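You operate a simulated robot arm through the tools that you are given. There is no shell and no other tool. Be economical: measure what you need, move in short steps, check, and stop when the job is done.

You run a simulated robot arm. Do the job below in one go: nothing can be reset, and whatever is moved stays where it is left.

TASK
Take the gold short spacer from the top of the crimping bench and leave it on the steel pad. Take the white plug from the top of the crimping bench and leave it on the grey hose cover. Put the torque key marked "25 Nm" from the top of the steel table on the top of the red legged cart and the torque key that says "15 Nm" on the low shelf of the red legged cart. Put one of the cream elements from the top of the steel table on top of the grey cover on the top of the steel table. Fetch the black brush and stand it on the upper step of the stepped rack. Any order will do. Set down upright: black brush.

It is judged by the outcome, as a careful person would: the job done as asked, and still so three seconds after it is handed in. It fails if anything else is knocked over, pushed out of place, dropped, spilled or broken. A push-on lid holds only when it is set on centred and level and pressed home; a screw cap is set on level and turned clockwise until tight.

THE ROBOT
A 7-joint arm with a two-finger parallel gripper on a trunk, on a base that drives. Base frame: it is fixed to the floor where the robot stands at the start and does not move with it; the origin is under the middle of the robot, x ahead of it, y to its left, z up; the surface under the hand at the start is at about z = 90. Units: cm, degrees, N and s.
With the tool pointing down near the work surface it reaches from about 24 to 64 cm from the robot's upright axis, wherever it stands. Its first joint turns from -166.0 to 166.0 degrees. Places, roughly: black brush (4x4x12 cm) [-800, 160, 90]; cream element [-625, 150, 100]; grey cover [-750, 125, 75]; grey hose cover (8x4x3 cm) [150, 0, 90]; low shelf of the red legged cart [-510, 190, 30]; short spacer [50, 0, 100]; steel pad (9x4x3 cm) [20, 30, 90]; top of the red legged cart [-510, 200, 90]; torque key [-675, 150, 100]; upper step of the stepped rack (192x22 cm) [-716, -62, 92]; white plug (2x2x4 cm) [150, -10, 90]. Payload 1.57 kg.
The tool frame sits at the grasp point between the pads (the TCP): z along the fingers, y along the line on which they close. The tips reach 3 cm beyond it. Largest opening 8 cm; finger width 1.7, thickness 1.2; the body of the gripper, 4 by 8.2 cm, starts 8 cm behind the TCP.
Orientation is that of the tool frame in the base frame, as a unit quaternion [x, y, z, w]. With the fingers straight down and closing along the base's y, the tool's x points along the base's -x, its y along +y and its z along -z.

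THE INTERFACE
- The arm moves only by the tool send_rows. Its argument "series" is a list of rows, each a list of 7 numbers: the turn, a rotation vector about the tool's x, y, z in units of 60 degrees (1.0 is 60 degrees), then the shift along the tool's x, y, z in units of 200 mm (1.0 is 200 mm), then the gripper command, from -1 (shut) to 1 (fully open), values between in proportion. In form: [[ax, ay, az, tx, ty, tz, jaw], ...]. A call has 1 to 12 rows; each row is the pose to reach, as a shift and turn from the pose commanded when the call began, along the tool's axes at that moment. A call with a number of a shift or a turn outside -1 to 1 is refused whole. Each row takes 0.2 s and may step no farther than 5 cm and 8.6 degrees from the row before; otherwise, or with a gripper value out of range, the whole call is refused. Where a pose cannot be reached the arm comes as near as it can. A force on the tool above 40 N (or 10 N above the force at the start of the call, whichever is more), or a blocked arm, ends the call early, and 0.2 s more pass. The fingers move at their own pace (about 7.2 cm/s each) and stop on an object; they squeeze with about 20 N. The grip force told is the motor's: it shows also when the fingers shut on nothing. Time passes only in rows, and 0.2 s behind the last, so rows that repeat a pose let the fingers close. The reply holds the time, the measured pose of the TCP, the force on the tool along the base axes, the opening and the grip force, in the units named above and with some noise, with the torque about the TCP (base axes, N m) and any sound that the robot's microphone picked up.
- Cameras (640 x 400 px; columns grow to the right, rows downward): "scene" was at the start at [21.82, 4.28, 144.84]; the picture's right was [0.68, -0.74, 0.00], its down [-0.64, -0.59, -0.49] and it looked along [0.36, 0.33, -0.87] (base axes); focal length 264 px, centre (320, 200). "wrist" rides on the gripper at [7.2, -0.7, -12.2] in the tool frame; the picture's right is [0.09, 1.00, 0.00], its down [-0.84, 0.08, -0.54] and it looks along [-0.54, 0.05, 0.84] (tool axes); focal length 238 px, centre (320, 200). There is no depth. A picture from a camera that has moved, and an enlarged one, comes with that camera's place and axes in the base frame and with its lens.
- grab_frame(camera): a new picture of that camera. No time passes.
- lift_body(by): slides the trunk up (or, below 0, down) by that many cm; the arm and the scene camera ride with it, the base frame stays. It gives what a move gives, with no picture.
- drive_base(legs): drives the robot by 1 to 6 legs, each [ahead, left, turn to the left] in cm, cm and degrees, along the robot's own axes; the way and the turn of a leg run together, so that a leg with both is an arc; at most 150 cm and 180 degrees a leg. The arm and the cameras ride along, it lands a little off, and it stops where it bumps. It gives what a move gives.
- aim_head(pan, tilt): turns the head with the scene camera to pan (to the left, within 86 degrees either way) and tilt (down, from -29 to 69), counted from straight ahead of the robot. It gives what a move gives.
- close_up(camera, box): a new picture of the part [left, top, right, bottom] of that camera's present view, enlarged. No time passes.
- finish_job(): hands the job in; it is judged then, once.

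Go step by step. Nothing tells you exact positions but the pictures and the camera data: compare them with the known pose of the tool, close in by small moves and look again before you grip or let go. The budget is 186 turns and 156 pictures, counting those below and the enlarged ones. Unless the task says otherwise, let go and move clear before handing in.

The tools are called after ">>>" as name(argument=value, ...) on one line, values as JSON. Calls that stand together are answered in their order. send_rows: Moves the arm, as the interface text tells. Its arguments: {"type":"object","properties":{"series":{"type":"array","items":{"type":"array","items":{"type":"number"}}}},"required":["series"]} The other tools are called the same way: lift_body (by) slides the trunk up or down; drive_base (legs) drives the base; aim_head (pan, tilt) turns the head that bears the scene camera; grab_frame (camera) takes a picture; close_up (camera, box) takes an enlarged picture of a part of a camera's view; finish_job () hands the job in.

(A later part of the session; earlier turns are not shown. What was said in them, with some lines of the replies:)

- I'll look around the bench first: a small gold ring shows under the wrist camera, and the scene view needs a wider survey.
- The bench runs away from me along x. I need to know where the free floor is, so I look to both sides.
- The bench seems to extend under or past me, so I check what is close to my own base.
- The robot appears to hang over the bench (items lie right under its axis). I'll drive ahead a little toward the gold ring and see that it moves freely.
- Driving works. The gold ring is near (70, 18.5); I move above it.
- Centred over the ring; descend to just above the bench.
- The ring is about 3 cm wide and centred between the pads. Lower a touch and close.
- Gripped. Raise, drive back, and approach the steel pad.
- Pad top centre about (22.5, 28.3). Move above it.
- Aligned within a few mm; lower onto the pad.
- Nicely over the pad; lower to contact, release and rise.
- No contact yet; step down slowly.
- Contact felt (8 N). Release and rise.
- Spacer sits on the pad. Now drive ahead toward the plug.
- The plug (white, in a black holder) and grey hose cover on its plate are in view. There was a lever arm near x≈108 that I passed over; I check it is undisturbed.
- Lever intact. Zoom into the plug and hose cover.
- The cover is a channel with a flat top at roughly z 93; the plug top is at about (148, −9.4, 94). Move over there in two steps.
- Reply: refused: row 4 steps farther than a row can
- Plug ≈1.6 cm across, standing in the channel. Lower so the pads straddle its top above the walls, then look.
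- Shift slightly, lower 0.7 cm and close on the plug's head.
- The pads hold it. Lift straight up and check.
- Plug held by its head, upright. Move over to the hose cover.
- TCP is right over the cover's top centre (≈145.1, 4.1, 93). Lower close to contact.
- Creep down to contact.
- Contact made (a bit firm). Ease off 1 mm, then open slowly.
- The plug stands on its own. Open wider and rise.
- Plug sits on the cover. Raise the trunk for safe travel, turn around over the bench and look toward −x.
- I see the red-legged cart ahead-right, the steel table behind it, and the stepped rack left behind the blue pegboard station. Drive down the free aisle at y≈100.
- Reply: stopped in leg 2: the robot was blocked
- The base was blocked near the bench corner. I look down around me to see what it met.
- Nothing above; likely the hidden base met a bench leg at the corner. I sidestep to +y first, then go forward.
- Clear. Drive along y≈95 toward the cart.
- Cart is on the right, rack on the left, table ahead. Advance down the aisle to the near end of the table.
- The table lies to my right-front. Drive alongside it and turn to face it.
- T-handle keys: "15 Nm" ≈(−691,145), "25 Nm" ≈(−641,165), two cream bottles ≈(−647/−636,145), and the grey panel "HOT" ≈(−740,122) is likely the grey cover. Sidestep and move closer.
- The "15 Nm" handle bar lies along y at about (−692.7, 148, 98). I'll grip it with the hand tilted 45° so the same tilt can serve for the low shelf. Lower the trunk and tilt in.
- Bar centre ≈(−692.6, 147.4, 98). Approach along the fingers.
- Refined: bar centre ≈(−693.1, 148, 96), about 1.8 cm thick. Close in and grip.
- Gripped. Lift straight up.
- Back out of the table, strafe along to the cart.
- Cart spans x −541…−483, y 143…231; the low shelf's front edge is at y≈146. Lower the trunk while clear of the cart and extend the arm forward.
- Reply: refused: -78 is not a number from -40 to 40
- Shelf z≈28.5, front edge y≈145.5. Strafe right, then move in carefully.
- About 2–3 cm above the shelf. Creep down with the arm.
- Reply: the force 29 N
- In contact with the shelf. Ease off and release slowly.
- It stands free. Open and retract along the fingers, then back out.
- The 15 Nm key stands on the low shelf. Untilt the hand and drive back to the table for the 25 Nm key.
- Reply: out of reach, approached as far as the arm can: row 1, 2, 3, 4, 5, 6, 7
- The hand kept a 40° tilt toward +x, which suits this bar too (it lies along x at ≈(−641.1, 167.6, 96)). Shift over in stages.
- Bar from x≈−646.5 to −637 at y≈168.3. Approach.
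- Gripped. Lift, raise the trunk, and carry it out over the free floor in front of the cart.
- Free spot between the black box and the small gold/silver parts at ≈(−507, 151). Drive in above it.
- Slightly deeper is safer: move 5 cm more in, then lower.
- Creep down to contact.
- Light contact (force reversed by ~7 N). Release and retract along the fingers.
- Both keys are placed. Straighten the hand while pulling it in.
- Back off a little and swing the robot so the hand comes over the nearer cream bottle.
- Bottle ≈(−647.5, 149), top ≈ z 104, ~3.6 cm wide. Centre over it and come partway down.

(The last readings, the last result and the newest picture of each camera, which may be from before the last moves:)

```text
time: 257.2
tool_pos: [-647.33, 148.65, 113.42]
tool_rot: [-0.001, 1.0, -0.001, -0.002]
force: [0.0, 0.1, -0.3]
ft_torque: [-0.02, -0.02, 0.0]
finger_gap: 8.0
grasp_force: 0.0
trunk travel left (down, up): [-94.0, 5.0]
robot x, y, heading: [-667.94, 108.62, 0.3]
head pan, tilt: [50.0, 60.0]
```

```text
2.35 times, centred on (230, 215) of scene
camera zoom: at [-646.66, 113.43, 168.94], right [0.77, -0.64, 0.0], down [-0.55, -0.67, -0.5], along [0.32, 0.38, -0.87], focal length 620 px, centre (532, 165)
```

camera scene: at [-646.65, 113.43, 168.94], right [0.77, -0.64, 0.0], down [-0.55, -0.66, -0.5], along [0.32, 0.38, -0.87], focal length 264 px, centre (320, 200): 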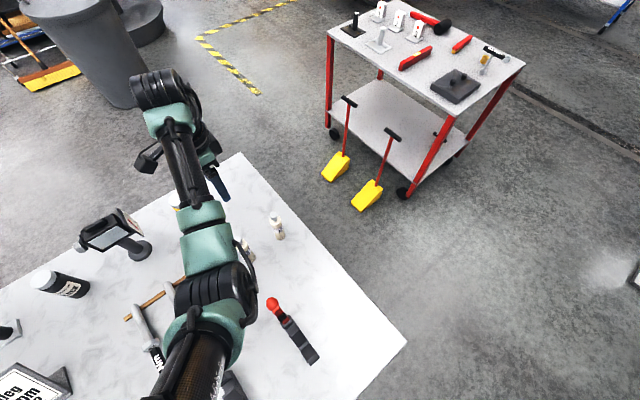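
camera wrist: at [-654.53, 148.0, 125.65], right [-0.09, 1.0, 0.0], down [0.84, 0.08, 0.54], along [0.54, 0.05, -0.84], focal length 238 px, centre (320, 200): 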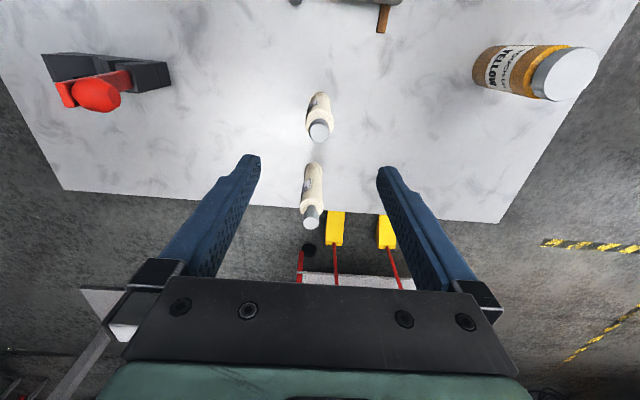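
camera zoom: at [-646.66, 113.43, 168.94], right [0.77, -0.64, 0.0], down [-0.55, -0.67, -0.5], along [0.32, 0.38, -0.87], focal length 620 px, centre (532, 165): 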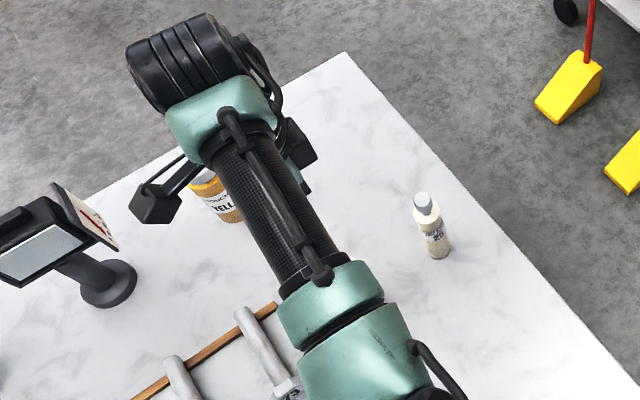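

>>> send_rows(series=[[0, 0, 0, 0.02, -0.005, 0.2, 1], [0, 0, 0, 0.02, -0.005, 0.4, 1], [0, 0, 0, 0.02, -0.005, 0.55, 1], [0, 0, 0, 0.02, -0.005, 0.7, 1], [0, 0, 0, 0.02, -0.005, 0.7, 1]])

>>> grab_frame(camera="wrist")

```text
time: 258.4
tool_pos: [-647.79, 148.84, 99.18]
tool_rot: [-0.001, 1.0, 0.0, -0.002]
force: [0.3, 0.1, -0.3]
ft_torque: [0.02, 0.02, 0.02]
finger_gap: 8.01
grasp_force: 0.0
trunk travel left (down, up): [-94.0, 5.0]
robot x, y, heading: [-667.91, 108.53, 0.1]
head pan, tilt: [50.0, 60.0]
```

```text
48 pictures are left
camera wrist: at [-655.01, 148.13, 111.44], right [-0.09, 1.0, 0.0], down [0.84, 0.08, 0.54], along [0.54, 0.05, -0.84], focal length 238 px, centre (320, 200)
```

wrist: 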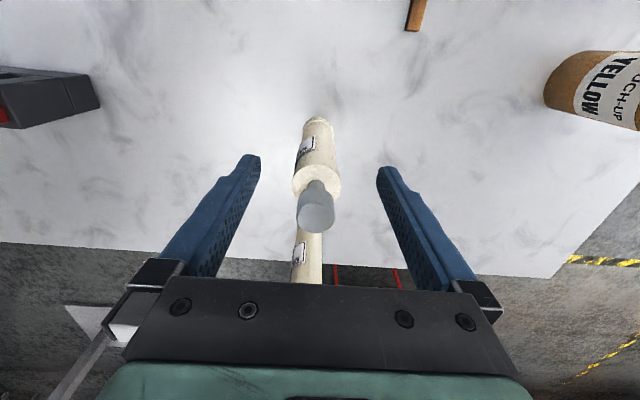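

Body top ≈ z 98.6, cap top ≈101.5. Lower ~2.7 cm more and grip.

>>> send_rows(series=[[0, 0, 0, 0.012, -0.01, 0.08, 1], [0, 0, 0, 0.012, -0.01, 0.135, 0.5], [0, 0, 0, 0.012, -0.01, 0.135, -1], [0, 0, 0, 0.012, -0.01, 0.135, -1], [0, 0, 0, 0.012, -0.01, 0.135, -1], [0, 0, 0, 0.012, -0.01, 0.135, -1]])

>>> send_rows(series=[[0, 0, 0, 0, 0, -0.05, -1], [0, 0, 0, 0, 0, -0.25, -1], [0, 0, 0, 0, 0, -0.5, -1], [0, 0, 0, 0, 0, -0.75, -1], [0, 0, 0, 0, 0, -1, -1]])

>>> grab_frame(camera="wrist")

```text
time: 259.8
tool_pos: [-648.17, 148.53, 96.6]
tool_rot: [0.0, 1.0, -0.001, -0.002]
force: [0.4, 0.6, -0.1]
ft_torque: [0.05, -0.09, 0.01]
finger_gap: 3.19
grasp_force: 20.1
trunk travel left (down, up): [-94.0, 5.0]
robot x, y, heading: [-667.91, 108.69, 0.3]
head pan, tilt: [50.0, 60.0]
```

```text
time: 261.0
tool_pos: [-648.32, 148.64, 116.63]
tool_rot: [0.0, 1.0, -0.002, -0.001]
force: [-0.7, -0.2, -0.7]
ft_torque: [-0.02, 0.03, -0.02]
finger_gap: 3.24
grasp_force: 19.6
trunk travel left (down, up): [-94.0, 5.0]
robot x, y, heading: [-668.31, 108.43, 0.4]
head pan, tilt: [50.0, 60.0]
```

```text
47 pictures are left
camera wrist: at [-655.47, 147.96, 128.79], right [-0.09, 1.0, 0.0], down [0.84, 0.08, 0.54], along [0.54, 0.05, -0.84], focal length 238 px, centre (320, 200)
```

wrist: 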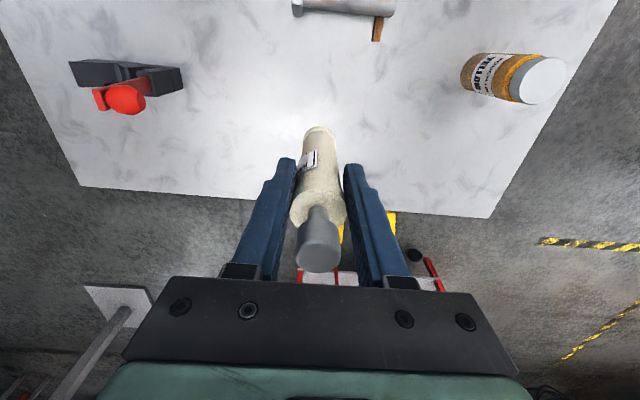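

Bottle held upright. Carry it along the table to the grey cover.

>>> lift_body(by=5)

>>> drive_base(legs=[[0, -24, 0], [-51, 0, 0], [-51, 0, 0]])

>>> aim_head(pan=50, tilt=60)

>>> grab_frame(camera="scene")

>>> grab_frame(camera="wrist")

```text
time: 261.9
tool_pos: [-648.37, 148.7, 121.48]
tool_rot: [-0.001, 1.0, -0.001, -0.001]
force: [-0.1, -0.8, -1.2]
ft_torque: [0.02, -0.02, 0.02]
finger_gap: 3.19
grasp_force: 20.3
trunk travel left (down, up): [-99.0, 0.0]
robot x, y, heading: [-667.83, 108.25, 0.4]
head pan, tilt: [50.0, 60.0]
```

```text
time: 268.8
tool_pos: [-748.74, 123.13, 121.54]
tool_rot: [-0.011, 1.0, -0.001, -0.003]
force: [0.1, 0.8, -0.6]
ft_torque: [-0.01, 0.02, 0.04]
finger_gap: 3.2
grasp_force: 19.7
trunk travel left (down, up): [-99.0, 0.0]
robot x, y, heading: [-767.57, 82.48, 1.4]
head pan, tilt: [50.0, 60.0]
```

```text
time: 269.4
tool_pos: [-748.66, 123.18, 121.48]
tool_rot: [-0.01, 1.0, -0.001, -0.003]
force: [-0.3, -0.2, -0.6]
ft_torque: [-0.04, 0.0, 0.01]
finger_gap: 3.18
grasp_force: 20.4
trunk travel left (down, up): [-99.0, 0.0]
robot x, y, heading: [-767.12, 82.5, 1.3]
head pan, tilt: [50.0, 60.0]
```

```text
46 pictures are left
camera scene: at [-746.36, 88.01, 173.94], right [0.78, -0.63, 0.0], down [-0.54, -0.68, -0.5], along [0.31, 0.39, -0.87], focal length 264 px, centre (320, 200)
```

scene: 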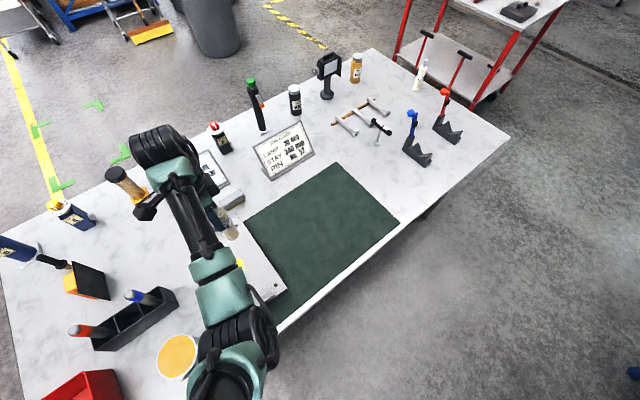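

```text
45 pictures are left
camera wrist: at [-755.83, 122.39, 133.73], right [-0.11, 0.99, 0.0], down [0.84, 0.1, 0.54], along [0.54, 0.06, -0.84], focal length 238 px, centre (320, 200)
```

wrist: 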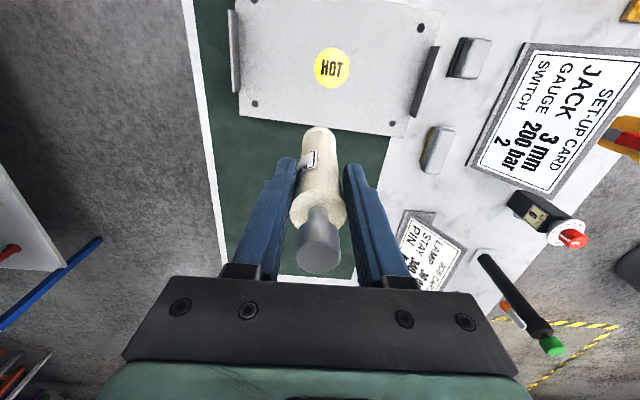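

HOT-plate centre ≈(−753, 124.5). Shift over it and lower with the trunk.

>>> send_rows(series=[[0, 0, 0, 0.11, 0.035, 0, -1], [0, 0, 0, 0.21, 0.07, 0, -1], [0, 0, 0, 0.21, 0.07, 0, -1]])

>>> lift_body(by=-17)

>>> grab_frame(camera="wrist")

>>> close_up(camera="scene", box=[140, 150, 320, 320])

```text
time: 270.1
tool_pos: [-752.85, 124.34, 121.64]
tool_rot: [-0.011, 1.0, -0.001, -0.003]
force: [-0.2, -0.6, -1.5]
ft_torque: [0.01, -0.01, 0.01]
finger_gap: 3.16
grasp_force: 20.6
trunk travel left (down, up): [-99.0, 0.0]
robot x, y, heading: [-767.16, 82.44, 1.3]
head pan, tilt: [50.0, 60.0]
```

```text
time: 272.1
tool_pos: [-752.89, 124.47, 104.75]
tool_rot: [-0.011, 1.0, -0.001, -0.001]
force: [0.5, -0.4, -0.6]
ft_torque: [0.01, 0.01, 0.0]
finger_gap: 3.15
grasp_force: 19.8
trunk travel left (down, up): [-82.0, 17.0]
robot x, y, heading: [-767.62, 82.51, 1.4]
head pan, tilt: [50.0, 60.0]
```

```text
44 pictures are left
camera wrist: at [-760.15, 123.63, 116.88], right [-0.11, 0.99, 0.0], down [0.84, 0.1, 0.54], along [0.54, 0.06, -0.84], focal length 238 px, centre (320, 200)
```

wrist: 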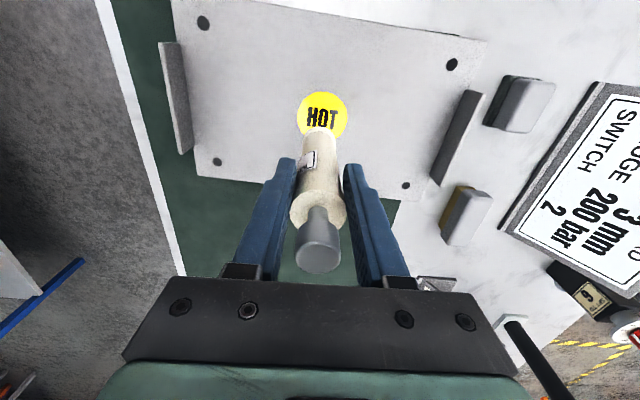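

```text
2.35 times, centred on (230, 235) of scene
camera zoom: at [-746.36, 88.01, 156.94], right [0.78, -0.63, 0.0], down [-0.54, -0.68, -0.5], along [0.31, 0.39, -0.87], focal length 620 px, centre (532, 118)
```

zoom: 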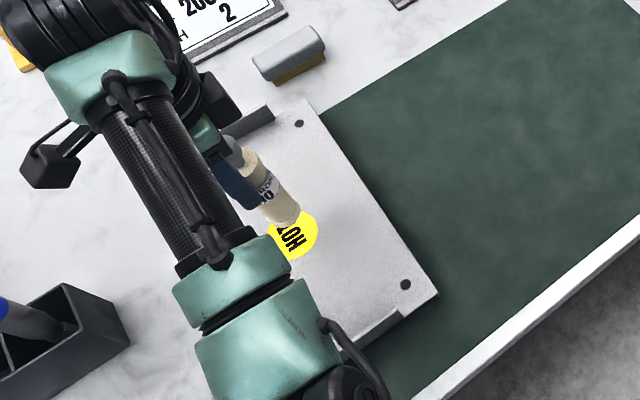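

Right over the label centre. Lower, then creep to contact.

>>> send_rows(series=[[0, 0, 0, 0, 0, 0.1, -1], [0, 0, 0, 0, 0, 0.18, -1], [0, 0, 0, 0, 0, 0.22, -1], [0, 0, 0, 0, 0, 0.24, -1], [0, 0, 0, 0, 0, 0.24, -1]])

>>> close_up(camera="wrist", box=[240, 60, 400, 220])

```text
time: 273.3
tool_pos: [-752.84, 124.37, 99.9]
tool_rot: [-0.01, 1.0, -0.001, -0.002]
force: [0.3, 0.2, -0.9]
ft_torque: [0.03, 0.03, 0.02]
finger_gap: 3.18
grasp_force: 19.9
trunk travel left (down, up): [-82.0, 17.0]
robot x, y, heading: [-767.54, 82.54, 1.3]
head pan, tilt: [50.0, 60.0]
```

```text
2.50 times, centred on (320, 140) of wrist
camera zoom: at [-760.0, 123.5, 112.08], right [-0.11, 0.99, 0.0], down [0.84, 0.1, 0.54], along [0.53, 0.06, -0.84], focal length 596 px, centre (320, 350)
```

zoom: 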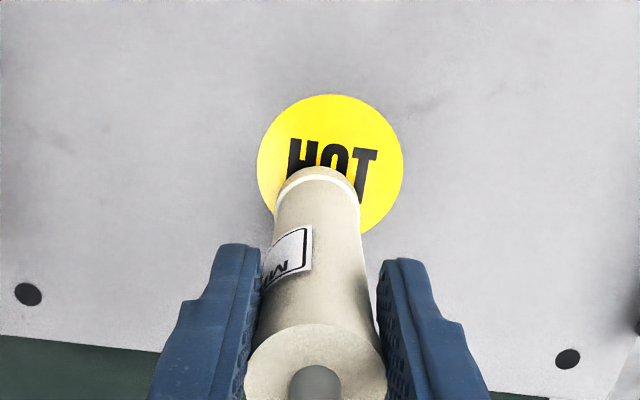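

>>> send_rows(series=[[0, 0, 0, 0, 0, 0.015, -1], [0, 0, 0, 0, 0, 0.03, -1], [0, 0, 0, 0, 0, 0.04, -1], [0, 0, 0, 0, 0, 0.04, -1]])

```text
time: 274.3
tool_pos: [-752.92, 124.48, 99.14]
tool_rot: [-0.011, 1.0, -0.001, -0.002]
force: [-0.7, 0.2, -0.9]
ft_torque: [0.0, -0.01, 0.0]
finger_gap: 3.17
grasp_force: 20.4
trunk travel left (down, up): [-82.0, 17.0]
robot x, y, heading: [-767.18, 82.57, 1.4]
head pan, tilt: [50.0, 60.0]
```

>>> send_rows(series=[[0, 0, 0, 0, 0, 0.01, -1], [0, 0, 0, 0, 0, 0.02, -1], [0, 0, 0, 0, 0, 0.03, -1], [0, 0, 0, 0, 0, 0.03, -1]])

```text
time: 275.3
tool_pos: [-753.05, 124.49, 98.61]
tool_rot: [-0.012, 1.0, 0.001, -0.002]
force: [-3.3, -0.6, 16.4]
ft_torque: [-0.03, -0.05, 0.01]
finger_gap: 3.09
grasp_force: 19.7
trunk travel left (down, up): [-82.0, 17.0]
robot x, y, heading: [-767.47, 82.49, 1.5]
head pan, tilt: [50.0, 60.0]
```

Contact. Ease, release, and rise.

>>> send_rows(series=[[0, 0, 0, 0, 0, -0.008, -1], [0, 0, 0, 0, 0, -0.008, -0.15], [0, 0, 0, 0, 0, -0.008, 0], [0, 0, 0, 0, 0, -0.008, 0.5], [0, 0, 0, 0, 0, -0.008, 1], [0, 0, 0, 0, 0, -0.1, 1], [0, 0, 0, 0, 0, -0.3, 1], [0, 0, 0, 0, 0, -0.5, 1], [0, 0, 0, 0, 0, -0.75, 1], [0, 0, 0, 0, 0, -1, 1]])

>>> grab_frame(camera="wrist")

```text
time: 277.5
tool_pos: [-752.98, 124.48, 118.26]
tool_rot: [-0.01, 1.0, 0.001, -0.002]
force: [-0.7, 0.2, -0.3]
ft_torque: [0.01, 0.03, -0.01]
finger_gap: 8.01
grasp_force: 0.0
trunk travel left (down, up): [-82.0, 17.0]
robot x, y, heading: [-767.36, 82.59, 1.5]
head pan, tilt: [50.0, 60.0]
```

```text
41 pictures are left
camera wrist: at [-760.23, 123.86, 130.45], right [-0.11, 0.99, 0.0], down [0.84, 0.09, 0.54], along [0.54, 0.06, -0.84], focal length 238 px, centre (320, 200)
```

wrist: 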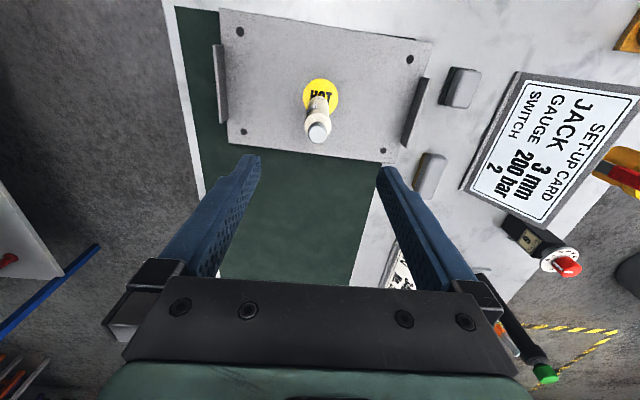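

Cream bottle stands on the grey cover. Next the brush at ≈(−796, 161): raise, turn and move closer.

>>> lift_body(by=15)

>>> drive_base(legs=[[0, 0, 31], [1.7, 32, 0]])

>>> aim_head(pan=60, tilt=55)

>>> grab_frame(camera="scene")

>>> grab_frame(camera="wrist")

```text
time: 279.2
tool_pos: [-753.12, 124.73, 133.31]
tool_rot: [-0.011, 1.0, 0.0, -0.002]
force: [0.4, 0.4, 0.0]
ft_torque: [-0.02, -0.01, 0.02]
finger_gap: 8.01
grasp_force: 0.0
trunk travel left (down, up): [-97.0, 2.0]
robot x, y, heading: [-767.61, 82.8, 1.1]
head pan, tilt: [50.0, 60.0]
```

```text
time: 282.9
tool_pos: [-793.24, 154.45, 133.34]
tool_rot: [-0.281, 0.96, -0.001, -0.002]
force: [0.6, -0.1, 0.3]
ft_torque: [-0.01, -0.02, -0.01]
finger_gap: 7.99
grasp_force: 0.1
trunk travel left (down, up): [-97.0, 2.0]
robot x, y, heading: [-783.71, 110.89, 32.4]
head pan, tilt: [50.0, 60.0]
```

```text
time: 283.6
tool_pos: [-793.34, 154.4, 133.31]
tool_rot: [-0.281, 0.96, -0.001, -0.001]
force: [0.5, 0.0, -0.4]
ft_torque: [-0.04, 0.0, 0.01]
finger_gap: 8.01
grasp_force: 0.0
trunk travel left (down, up): [-97.0, 2.0]
robot x, y, heading: [-783.73, 111.41, 32.7]
head pan, tilt: [60.0, 55.0]
```

```text
40 pictures are left
camera scene: at [-769.68, 127.3, 172.54], right [1.0, 0.05, 0.0], down [0.04, -0.82, -0.57], along [-0.03, 0.57, -0.82], focal length 264 px, centre (320, 200)
```

scene: 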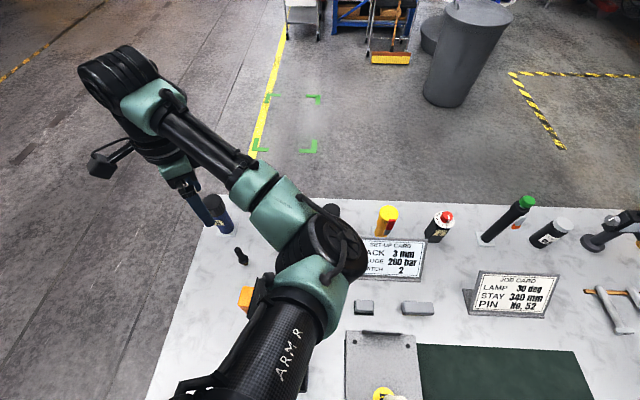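

```text
39 pictures are left
camera wrist: at [-799.0, 150.15, 145.42], right [-0.61, 0.79, 0.0], down [0.66, 0.52, 0.54], along [0.43, 0.33, -0.84], focal length 238 px, centre (320, 200)
```

wrist: 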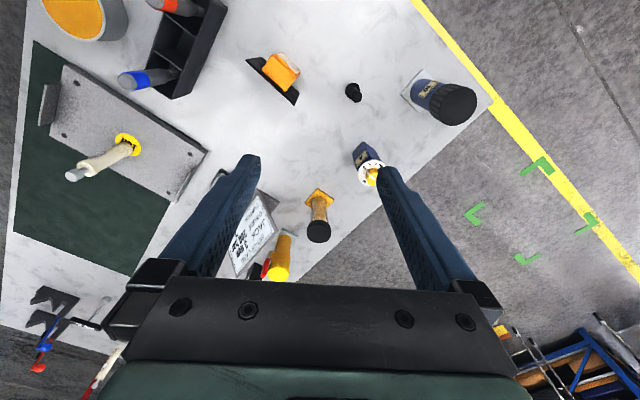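

>>> close_up(camera="wrist", box=[310, 50, 410, 130])

>>> close_up(camera="scene", box=[190, 180, 290, 300])

```text
5.00 times, centred on (360, 90) of wrist
camera zoom: at [-799.0, 150.15, 145.42], right [-0.61, 0.79, 0.0], down [0.66, 0.52, 0.54], along [0.43, 0.33, -0.84], focal length 1192 px, centre (120, 750)
```

zoom: 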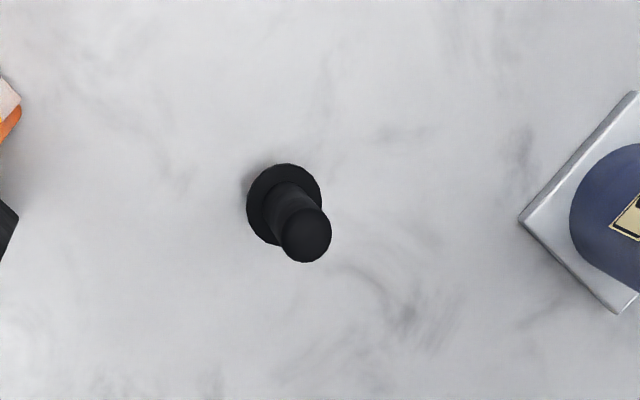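

```text
3.33 times, centred on (240, 240) of scene
camera zoom: at [-769.68, 127.3, 172.54], right [1.0, 0.05, 0.0], down [0.04, -0.82, -0.57], along [-0.03, 0.57, -0.82], focal length 879 px, centre (587, 67)
```

zoom: 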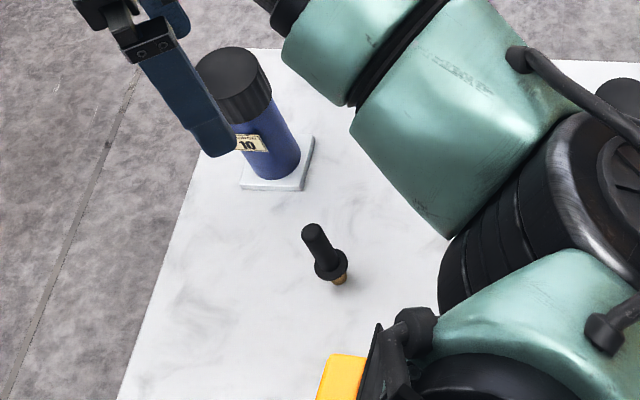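

It's the brush: handle up, collar, brown bristles down, at ≈(−796.9, 159.7), top z≈98. Align and lower.

>>> lift_body(by=-16)

>>> send_rows(series=[[0, 0, 0, 0.004, 0.16, 0, 0.3], [0, 0, 0, 0.007, 0.319, 0, 0.3], [0, 0, 0, 0.007, 0.319, 0.2, 0.3], [0, 0, 0, 0.007, 0.319, 0.4, 0.3], [0, 0, 0, 0.007, 0.319, 0.55, 0.3], [0, 0, 0, 0.007, 0.319, 0.55, 0.3]])

>>> grab_frame(camera="wrist")

>>> close_up(camera="wrist", box=[260, 80, 380, 200])

```text
time: 285.5
tool_pos: [-793.18, 154.47, 117.2]
tool_rot: [-0.281, 0.96, -0.001, -0.001]
force: [0.1, 0.6, 0.2]
ft_torque: [0.0, 0.0, 0.0]
finger_gap: 8.0
grasp_force: 0.1
trunk travel left (down, up): [-81.0, 18.0]
robot x, y, heading: [-783.87, 111.29, 32.6]
head pan, tilt: [60.0, 55.0]
```

```text
time: 286.9
tool_pos: [-796.89, 159.61, 106.2]
tool_rot: [-0.28, 0.96, -0.002, -0.001]
force: [0.6, -0.9, 0.0]
ft_torque: [0.01, 0.0, 0.02]
finger_gap: 5.17
grasp_force: 0.0
trunk travel left (down, up): [-81.0, 18.0]
robot x, y, heading: [-783.38, 111.26, 32.6]
head pan, tilt: [60.0, 55.0]
```

```text
36 pictures are left
camera wrist: at [-802.57, 155.29, 118.42], right [-0.61, 0.79, 0.0], down [0.66, 0.52, 0.54], along [0.43, 0.33, -0.84], focal length 238 px, centre (320, 200)
```

wrist: 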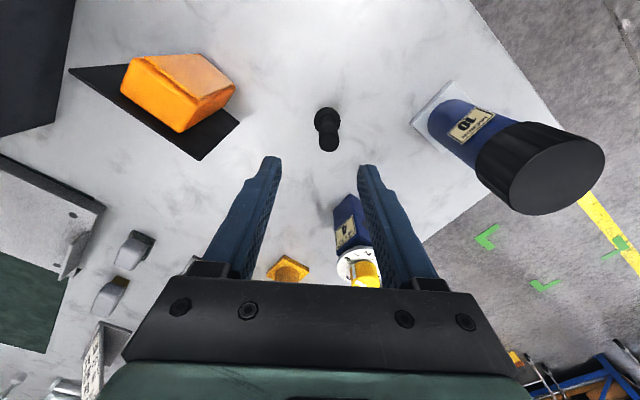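

```text
3.33 times, centred on (320, 140) of wrist
camera zoom: at [-802.57, 155.29, 118.42], right [-0.61, 0.79, 0.0], down [0.66, 0.52, 0.54], along [0.43, 0.33, -0.84], focal length 794 px, centre (320, 400)
```

zoom: 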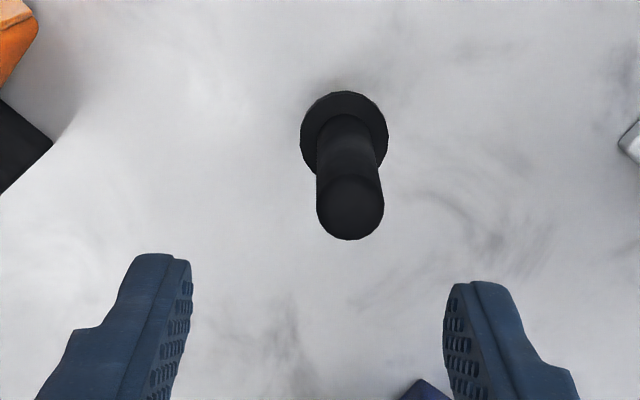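

>>> send_rows(series=[[0, 0, 0, 0, 0.036, 0.1, 0.3], [0, 0, 0, 0, 0.036, 0.3, 0.2], [0, 0, 0, 0, 0.036, 0.48, 0], [0, 0, 0, 0, 0.036, 0.48, 0]])

>>> close_up(camera="wrist", box=[220, 80, 420, 240])

```text
time: 287.9
tool_pos: [-797.38, 160.32, 96.67]
tool_rot: [-0.281, 0.96, -0.001, -0.001]
force: [-0.2, -0.5, 0.1]
ft_torque: [-0.01, 0.02, -0.02]
finger_gap: 3.99
grasp_force: 0.0
trunk travel left (down, up): [-81.0, 18.0]
robot x, y, heading: [-783.51, 111.08, 32.4]
head pan, tilt: [60.0, 55.0]
```

```text
2.50 times, centred on (320, 160) of wrist
camera zoom: at [-803.16, 155.94, 108.93], right [-0.61, 0.79, 0.0], down [0.66, 0.52, 0.54], along [0.43, 0.33, -0.84], focal length 596 px, centre (320, 300)
```

zoom: 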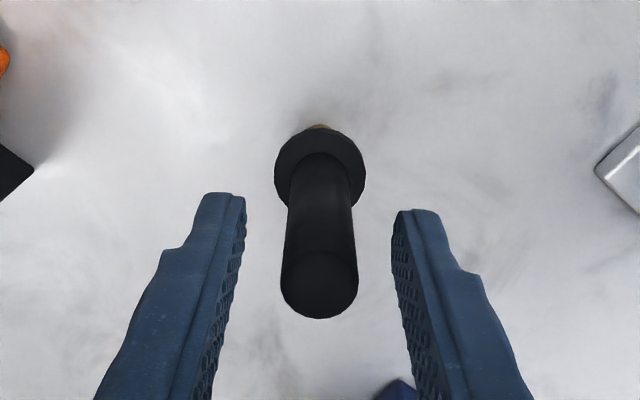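

Centred. Grip and lift.

>>> send_rows(series=[[0, 0, 0, 0, 0, 0.02, 0], [0, 0, 0, 0, 0, 0.02, -1], [0, 0, 0, 0, 0, 0.02, -1], [0, 0, 0, 0, 0, 0.02, -1], [0, 0, 0, 0, 0, 0.02, -1]])

>>> send_rows(series=[[0, 0, 0, 0, 0, -0.05, -1], [0, 0, 0, 0, 0, -0.25, -1], [0, 0, 0, 0, 0, -0.5, -1], [0, 0, 0, 0, 0, -0.75, -1], [0, 0, 0, 0, 0, -1, -1]])

>>> close_up(camera="wrist", box=[220, 80, 420, 240])

```text
time: 289.1
tool_pos: [-797.41, 160.42, 96.44]
tool_rot: [-0.28, 0.96, -0.001, -0.001]
force: [0.8, -0.1, 0.7]
ft_torque: [-0.05, -0.01, 0.03]
finger_gap: 1.83
grasp_force: 20.2
trunk travel left (down, up): [-81.0, 18.0]
robot x, y, heading: [-783.59, 111.22, 32.5]
head pan, tilt: [60.0, 55.0]
```

```text
time: 290.3
tool_pos: [-797.03, 160.23, 116.21]
tool_rot: [-0.279, 0.96, -0.003, -0.001]
force: [0.7, -0.1, -0.6]
ft_torque: [0.01, 0.02, -0.01]
finger_gap: 1.85
grasp_force: 19.9
trunk travel left (down, up): [-81.0, 18.0]
robot x, y, heading: [-783.6, 111.05, 32.9]
head pan, tilt: [60.0, 55.0]
```

```text
2.50 times, centred on (320, 160) of wrist
camera zoom: at [-802.74, 155.88, 128.37], right [-0.61, 0.79, 0.0], down [0.66, 0.52, 0.54], along [0.43, 0.33, -0.84], focal length 596 px, centre (320, 300)
```

zoom: 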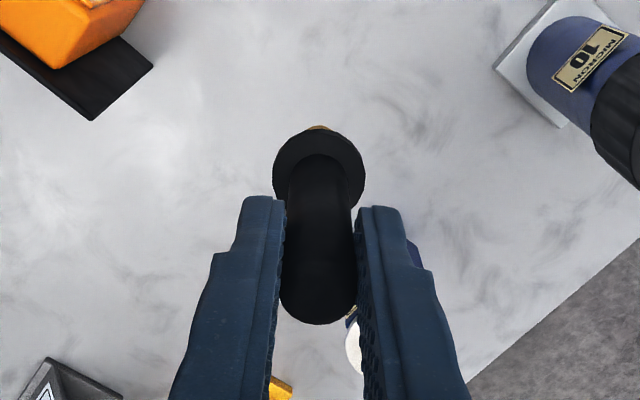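

Brush held. Raise, leave the table and turn to the stepped rack.

>>> lift_body(by=17)

>>> drive_base(legs=[[-24, -38, 0], [0, 0, -122]])

>>> aim_head(pan=10, tilt=38)

>>> grab_frame(camera="scene")

```text
time: 292.2
tool_pos: [-797.06, 160.31, 133.1]
tool_rot: [-0.28, 0.96, -0.002, -0.001]
force: [0.2, -0.1, -1.3]
ft_torque: [0.0, -0.02, 0.03]
finger_gap: 1.85
grasp_force: 19.8
trunk travel left (down, up): [-98.0, 1.0]
robot x, y, heading: [-783.79, 111.24, 32.6]
head pan, tilt: [60.0, 55.0]
```

```text
time: 300.0
tool_pos: [-735.48, 50.35, 133.25]
tool_rot: [0.715, 0.699, 0.001, -0.002]
force: [0.1, -0.2, -0.1]
ft_torque: [-0.02, 0.0, 0.01]
finger_gap: 1.85
grasp_force: 20.2
trunk travel left (down, up): [-98.0, 1.0]
robot x, y, heading: [-783.96, 66.45, -91.4]
head pan, tilt: [60.0, 55.0]
```

```text
time: 301.2
tool_pos: [-735.55, 50.21, 133.27]
tool_rot: [0.715, 0.699, 0.001, -0.002]
force: [0.2, 0.7, -0.6]
ft_torque: [-0.01, 0.02, -0.01]
finger_gap: 1.85
grasp_force: 19.7
trunk travel left (down, up): [-98.0, 1.0]
robot x, y, heading: [-784.05, 66.43, -91.2]
head pan, tilt: [10.0, 38.0]
```

```text
32 pictures are left
camera scene: at [-782.96, 40.77, 175.91], right [-0.99, -0.15, 0.0], down [-0.09, 0.61, -0.79], along [0.12, -0.78, -0.62], focal length 264 px, centre (320, 200)
```

scene: 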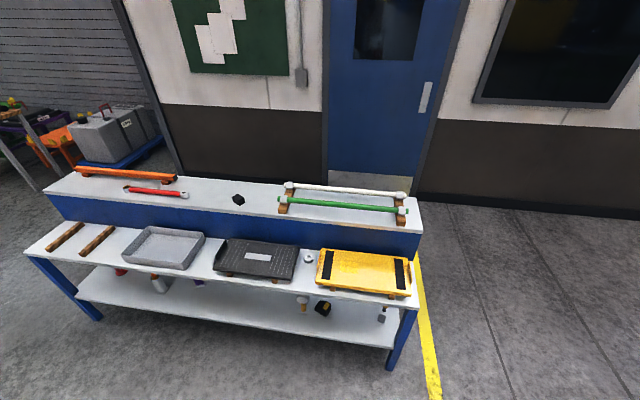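

Free spot on the upper step between the red bar and the black nut, ≈(−711, −57). Bring the arm to the front while still in the aisle.

>>> send_rows(series=[[0, 0, 0, -0.183, -0.163, 0, -1], [0, 0, 0, -0.366, -0.326, 0, -1], [0, 0, 0, -0.549, -0.489, 0, -1], [0, 0, 0, -0.732, -0.652, 0, -1], [0, 0, 0, -0.915, -0.815, 0, -1]])

>>> send_rows(series=[[0, 0, 0, -0.183, -0.163, 0.05, -1], [0, 0, 0, -0.366, -0.326, 0.1, -1], [0, 0, 0, -0.549, -0.489, 0.15, -1], [0, 0, 0, -0.732, -0.652, 0.2, -1], [0, 0, 0, -0.9, -0.8, 0.25, -1]])

>>> drive_base(legs=[[40, 62, 1]])

>>> aim_head(pan=10, tilt=50)

>>> grab_frame(camera="scene")

```text
time: 302.4
tool_pos: [-752.57, 32.3, 133.28]
tool_rot: [0.715, 0.699, 0.001, -0.001]
force: [-0.1, 0.4, -0.5]
ft_torque: [0.02, -0.03, 0.02]
finger_gap: 1.84
grasp_force: 20.0
trunk travel left (down, up): [-98.0, 1.0]
robot x, y, heading: [-784.49, 66.64, -91.2]
head pan, tilt: [10.0, 38.0]
```

```text
time: 303.6
tool_pos: [-768.59, 14.64, 127.91]
tool_rot: [0.715, 0.699, 0.001, -0.003]
force: [0.5, -0.2, -0.1]
ft_torque: [0.0, 0.02, 0.02]
finger_gap: 1.84
grasp_force: 19.5
trunk travel left (down, up): [-98.0, 1.0]
robot x, y, heading: [-784.41, 66.75, -91.2]
head pan, tilt: [10.0, 38.0]
```

```text
time: 307.6
tool_pos: [-706.56, -27.46, 128.0]
tool_rot: [0.711, 0.704, 0.001, -0.002]
force: [-0.5, 0.4, -0.8]
ft_torque: [0.01, -0.03, -0.03]
finger_gap: 1.82
grasp_force: 19.9
trunk travel left (down, up): [-98.0, 1.0]
robot x, y, heading: [-722.26, 23.88, -90.4]
head pan, tilt: [10.0, 38.0]
```

```text
time: 308.4
tool_pos: [-706.57, -27.57, 128.02]
tool_rot: [0.711, 0.703, 0.001, -0.002]
force: [-1.1, 0.3, -1.2]
ft_torque: [0.01, 0.01, 0.0]
finger_gap: 1.85
grasp_force: 19.8
trunk travel left (down, up): [-98.0, 1.0]
robot x, y, heading: [-722.65, 24.17, -90.5]
head pan, tilt: [10.0, 50.0]
```

```text
31 pictures are left
camera scene: at [-721.41, -0.86, 174.19], right [-0.99, -0.17, 0.0], down [-0.13, 0.76, -0.64], along [0.11, -0.63, -0.77], focal length 264 px, centre (320, 200)
```

scene: 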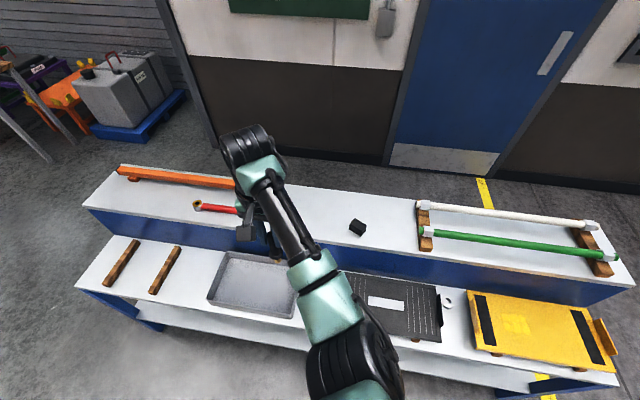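

>>> drive_base(legs=[[18, -4, 0]])

>>> grab_frame(camera="wrist")

```text
time: 309.9
tool_pos: [-710.72, -45.67, 127.96]
tool_rot: [0.71, 0.704, 0.001, -0.002]
force: [-0.7, 0.4, 0.1]
ft_torque: [0.01, -0.01, 0.01]
finger_gap: 1.87
grasp_force: 19.5
trunk travel left (down, up): [-98.0, 1.0]
robot x, y, heading: [-726.6, 5.59, -90.5]
head pan, tilt: [10.0, 50.0]
```

```text
30 pictures are left
camera wrist: at [-711.26, -38.44, 140.18], right [1.0, 0.08, 0.0], down [0.07, -0.84, 0.54], along [0.04, -0.54, -0.84], focal length 238 px, centre (320, 200)
```

wrist: 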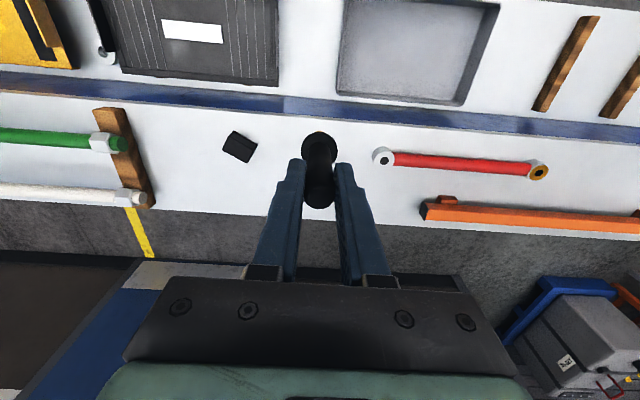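

Target centre between nut and bar: (−711.5, −58). Move 6 cm closer, extend the arm and lower the trunk.

>>> drive_base(legs=[[6, 0, 0]])

>>> lift_body(by=-14)

>>> send_rows(series=[[0, 0, 0, -0.15, -0.03, 0, -1], [0, 0, 0, -0.31, -0.04, 0, -1], [0, 0, 0, -0.31, -0.04, 0, -1]])

>>> grab_frame(camera="wrist")

>>> grab_frame(camera="scene")

```text
time: 310.9
tool_pos: [-710.73, -51.47, 128.15]
tool_rot: [0.711, 0.703, 0.0, -0.001]
force: [0.1, 0.5, -0.6]
ft_torque: [-0.02, -0.04, 0.02]
finger_gap: 1.84
grasp_force: 20.0
trunk travel left (down, up): [-98.0, 1.0]
robot x, y, heading: [-726.61, -0.09, -90.3]
head pan, tilt: [10.0, 50.0]
```

```text
time: 312.6
tool_pos: [-710.74, -51.8, 113.95]
tool_rot: [0.71, 0.704, 0.001, -0.003]
force: [0.1, 0.5, 0.1]
ft_torque: [-0.02, -0.01, 0.01]
finger_gap: 1.84
grasp_force: 19.8
trunk travel left (down, up): [-84.0, 15.0]
robot x, y, heading: [-726.73, -0.47, -90.6]
head pan, tilt: [10.0, 50.0]
```

```text
time: 313.4
tool_pos: [-711.57, -57.89, 114.02]
tool_rot: [0.711, 0.704, 0.0, -0.002]
force: [0.2, 0.3, 0.1]
ft_torque: [-0.03, 0.01, -0.02]
finger_gap: 1.83
grasp_force: 19.6
trunk travel left (down, up): [-84.0, 15.0]
robot x, y, heading: [-726.45, -0.13, -90.5]
head pan, tilt: [10.0, 50.0]
```

```text
29 pictures are left
camera wrist: at [-712.21, -50.7, 126.22], right [1.0, 0.08, 0.0], down [0.07, -0.84, 0.54], along [0.04, -0.54, -0.84], focal length 238 px, centre (320, 200)
```

wrist: 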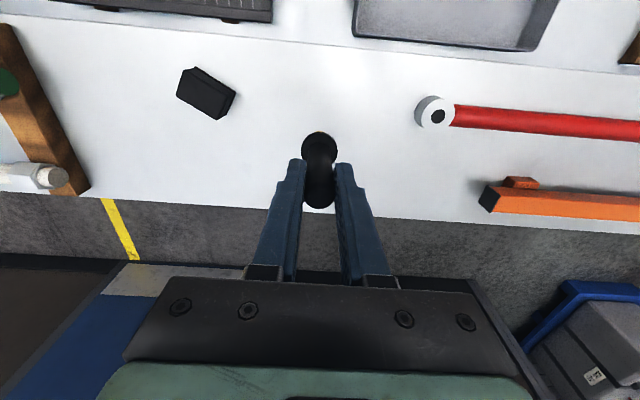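

```text
28 pictures are left
camera scene: at [-725.63, -24.92, 160.2], right [-0.99, -0.16, 0.0], down [-0.13, 0.76, -0.64], along [0.11, -0.63, -0.77], focal length 264 px, centre (320, 200)
```

scene: 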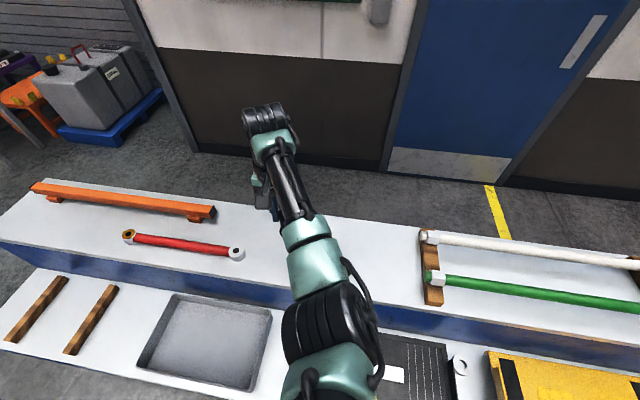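

Brush is over the middle of the upper step. Lower toward contact.

>>> send_rows(series=[[0, 0, 0, -0.03, 0, 0.15, -1], [0, 0, 0, -0.05, 0, 0.3, -1], [0, 0, 0, -0.05, 0, 0.42, -1], [0, 0, 0, -0.05, 0, 0.47, -1], [0, 0, 0, -0.05, 0, 0.47, -1]])

>>> close_up(camera="wrist", box=[240, 80, 400, 220])

```text
time: 314.6
tool_pos: [-711.8, -58.94, 104.35]
tool_rot: [0.711, 0.703, 0.001, -0.003]
force: [0.0, 0.1, -1.4]
ft_torque: [0.01, 0.0, 0.03]
finger_gap: 1.82
grasp_force: 20.3
trunk travel left (down, up): [-84.0, 15.0]
robot x, y, heading: [-726.86, -0.36, -90.4]
head pan, tilt: [10.0, 50.0]
```

```text
2.86 times, centred on (320, 150) of wrist
camera zoom: at [-712.42, -51.75, 116.57], right [1.0, 0.08, 0.0], down [0.07, -0.84, 0.54], along [0.04, -0.54, -0.84], focal length 681 px, centre (320, 343)
```

zoom: 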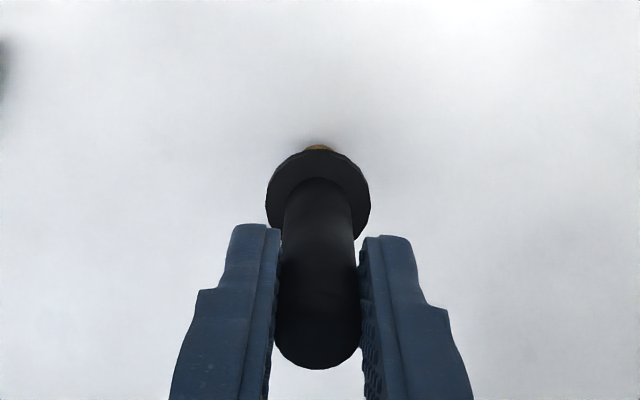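

>>> send_rows(series=[[0, 0, 0, 0, 0, 0.02, -1], [0, 0, 0, 0, 0, 0.04, -1], [0, 0, 0, 0, 0, 0.05, -1], [0, 0, 0, 0, 0, 0.05, -1]])

```text
time: 315.6
tool_pos: [-711.5, -58.8, 103.64]
tool_rot: [0.71, 0.704, -0.001, 0.0]
force: [-2.5, -0.6, 9.7]
ft_torque: [-0.04, 0.28, 0.02]
finger_gap: 1.85
grasp_force: 20.4
trunk travel left (down, up): [-84.0, 15.0]
robot x, y, heading: [-726.85, -0.09, -90.4]
head pan, tilt: [10.0, 50.0]
```

Contact. Open slightly and check that it stands.

>>> send_rows(series=[[0, 0, 0, 0, 0, -0.006, -1], [0, 0, 0, 0, 0, -0.006, -0.5], [0, 0, 0, 0, 0, -0.006, -0.45], [0, 0, 0, 0, 0, -0.006, -0.35]])

>>> close_up(camera="wrist", box=[240, 80, 400, 220])

```text
time: 316.6
tool_pos: [-711.56, -58.75, 103.45]
tool_rot: [0.71, 0.704, 0.001, -0.003]
force: [-0.6, -0.8, 0.8]
ft_torque: [0.03, -0.02, 0.02]
finger_gap: 2.58
grasp_force: 0.0
trunk travel left (down, up): [-84.0, 15.0]
robot x, y, heading: [-726.63, -0.47, -90.6]
head pan, tilt: [10.0, 50.0]
```

```text
2.86 times, centred on (320, 150) of wrist
camera zoom: at [-712.32, -51.74, 115.67], right [1.0, 0.08, 0.0], down [0.07, -0.84, 0.54], along [0.04, -0.54, -0.84], focal length 681 px, centre (320, 343)
```

zoom: 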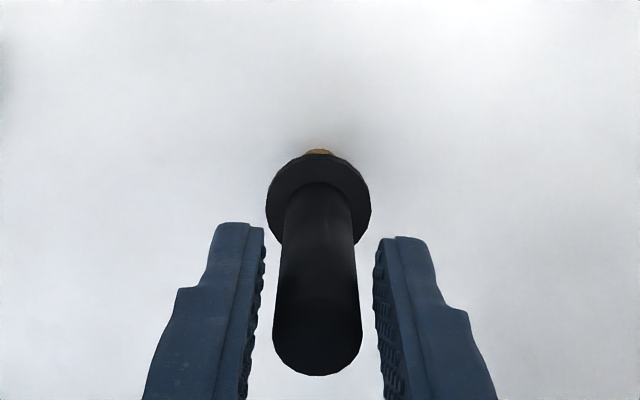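

It stands by itself. Open more, rise, and back away.

>>> send_rows(series=[[0, 0, 0, 0, 0, 0, 0], [0, 0, 0, 0, 0, 0, 0.3], [0, 0, 0, 0, 0, -0.1, 0.5], [0, 0, 0, 0, 0, -0.3, 0.5], [0, 0, 0, 0, 0, -0.5, 0.5], [0, 0, 0, 0, 0, -0.75, 0.5], [0, 0, 0, 0, 0, -0.9, 0.5]])

>>> drive_base(legs=[[-40, 0, 0]])

>>> grab_frame(camera="wrist")

>>> aim_head(pan=0, tilt=45)

>>> grab_frame(camera="scene")

```text
time: 318.2
tool_pos: [-711.57, -59.04, 121.57]
tool_rot: [0.711, 0.703, 0.001, -0.003]
force: [0.2, 0.5, -0.5]
ft_torque: [-0.03, 0.03, 0.04]
finger_gap: 6.0
grasp_force: 0.0
trunk travel left (down, up): [-84.0, 15.0]
robot x, y, heading: [-726.34, -0.32, -90.4]
head pan, tilt: [10.0, 50.0]
```

```text
time: 320.7
tool_pos: [-711.48, -19.5, 121.57]
tool_rot: [0.713, 0.701, 0.001, -0.003]
force: [0.3, 0.0, -0.4]
ft_torque: [-0.01, -0.03, -0.02]
finger_gap: 5.98
grasp_force: 0.0
trunk travel left (down, up): [-84.0, 15.0]
robot x, y, heading: [-726.16, 39.49, -90.9]
head pan, tilt: [10.0, 50.0]
```

```text
25 pictures are left
camera wrist: at [-712.08, -12.3, 133.73], right [1.0, 0.08, 0.0], down [0.06, -0.84, 0.54], along [0.04, -0.54, -0.84], focal length 238 px, centre (320, 200)
```

wrist: 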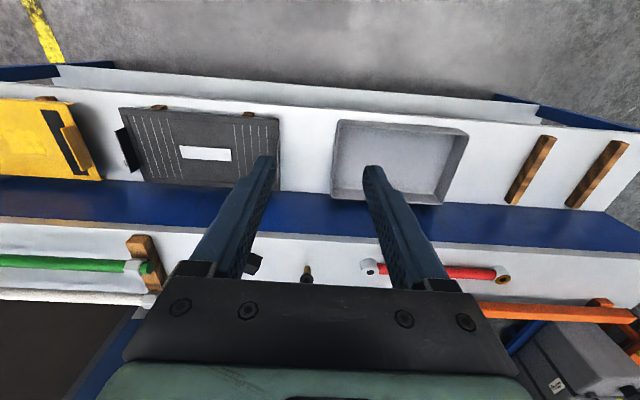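

```text
time: 321.4
tool_pos: [-711.42, -19.45, 121.5]
tool_rot: [0.714, 0.7, 0.0, -0.002]
force: [0.5, -0.4, 0.5]
ft_torque: [0.02, 0.03, 0.01]
finger_gap: 5.98
grasp_force: 0.1
trunk travel left (down, up): [-84.0, 15.0]
robot x, y, heading: [-725.94, 39.45, -90.8]
head pan, tilt: [0.0, 45.0]
```

```text
24 pictures are left
camera scene: at [-726.61, 14.27, 160.89], right [-1.0, 0.02, 0.0], down [0.01, 0.71, -0.71], along [-0.01, -0.71, -0.71], focal length 264 px, centre (320, 200)
```

scene: 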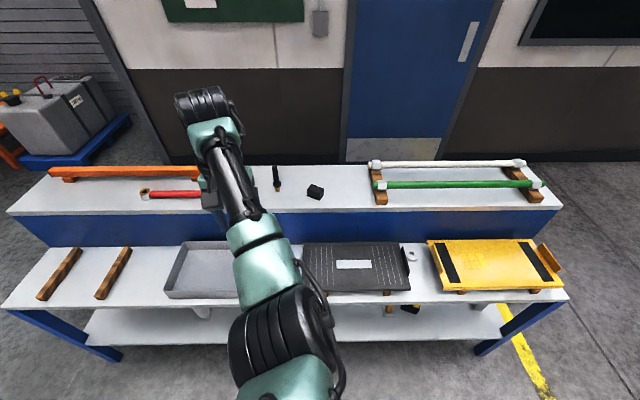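

The brush stands upright on the upper step, and the other five items were seen in place after each release. I'm handing in.

>>> finish_job()

```text
The job is handed in.
```

I handed the job in with all six items placed. In the camera views after each release, each item sat where you asked:
- **Gold spacer:** on the steel pad.
- **White plug:** on the grey hose cover, standing on its narrow end.
- **"25 Nm" key:** on top of the red-legged cart.
- **"15 Nm" key:** on the cart's low shelf.
- **Cream element:** one of them, on the grey cover (the plate marked "HOT").
- **Black brush:** upright on the upper step of the stepped rack.

The base was blocked once near a corner of the crimping bench, most likely by a bench leg. I saw nothing moved there. I didn't go back to recheck the earlier items before handing in.
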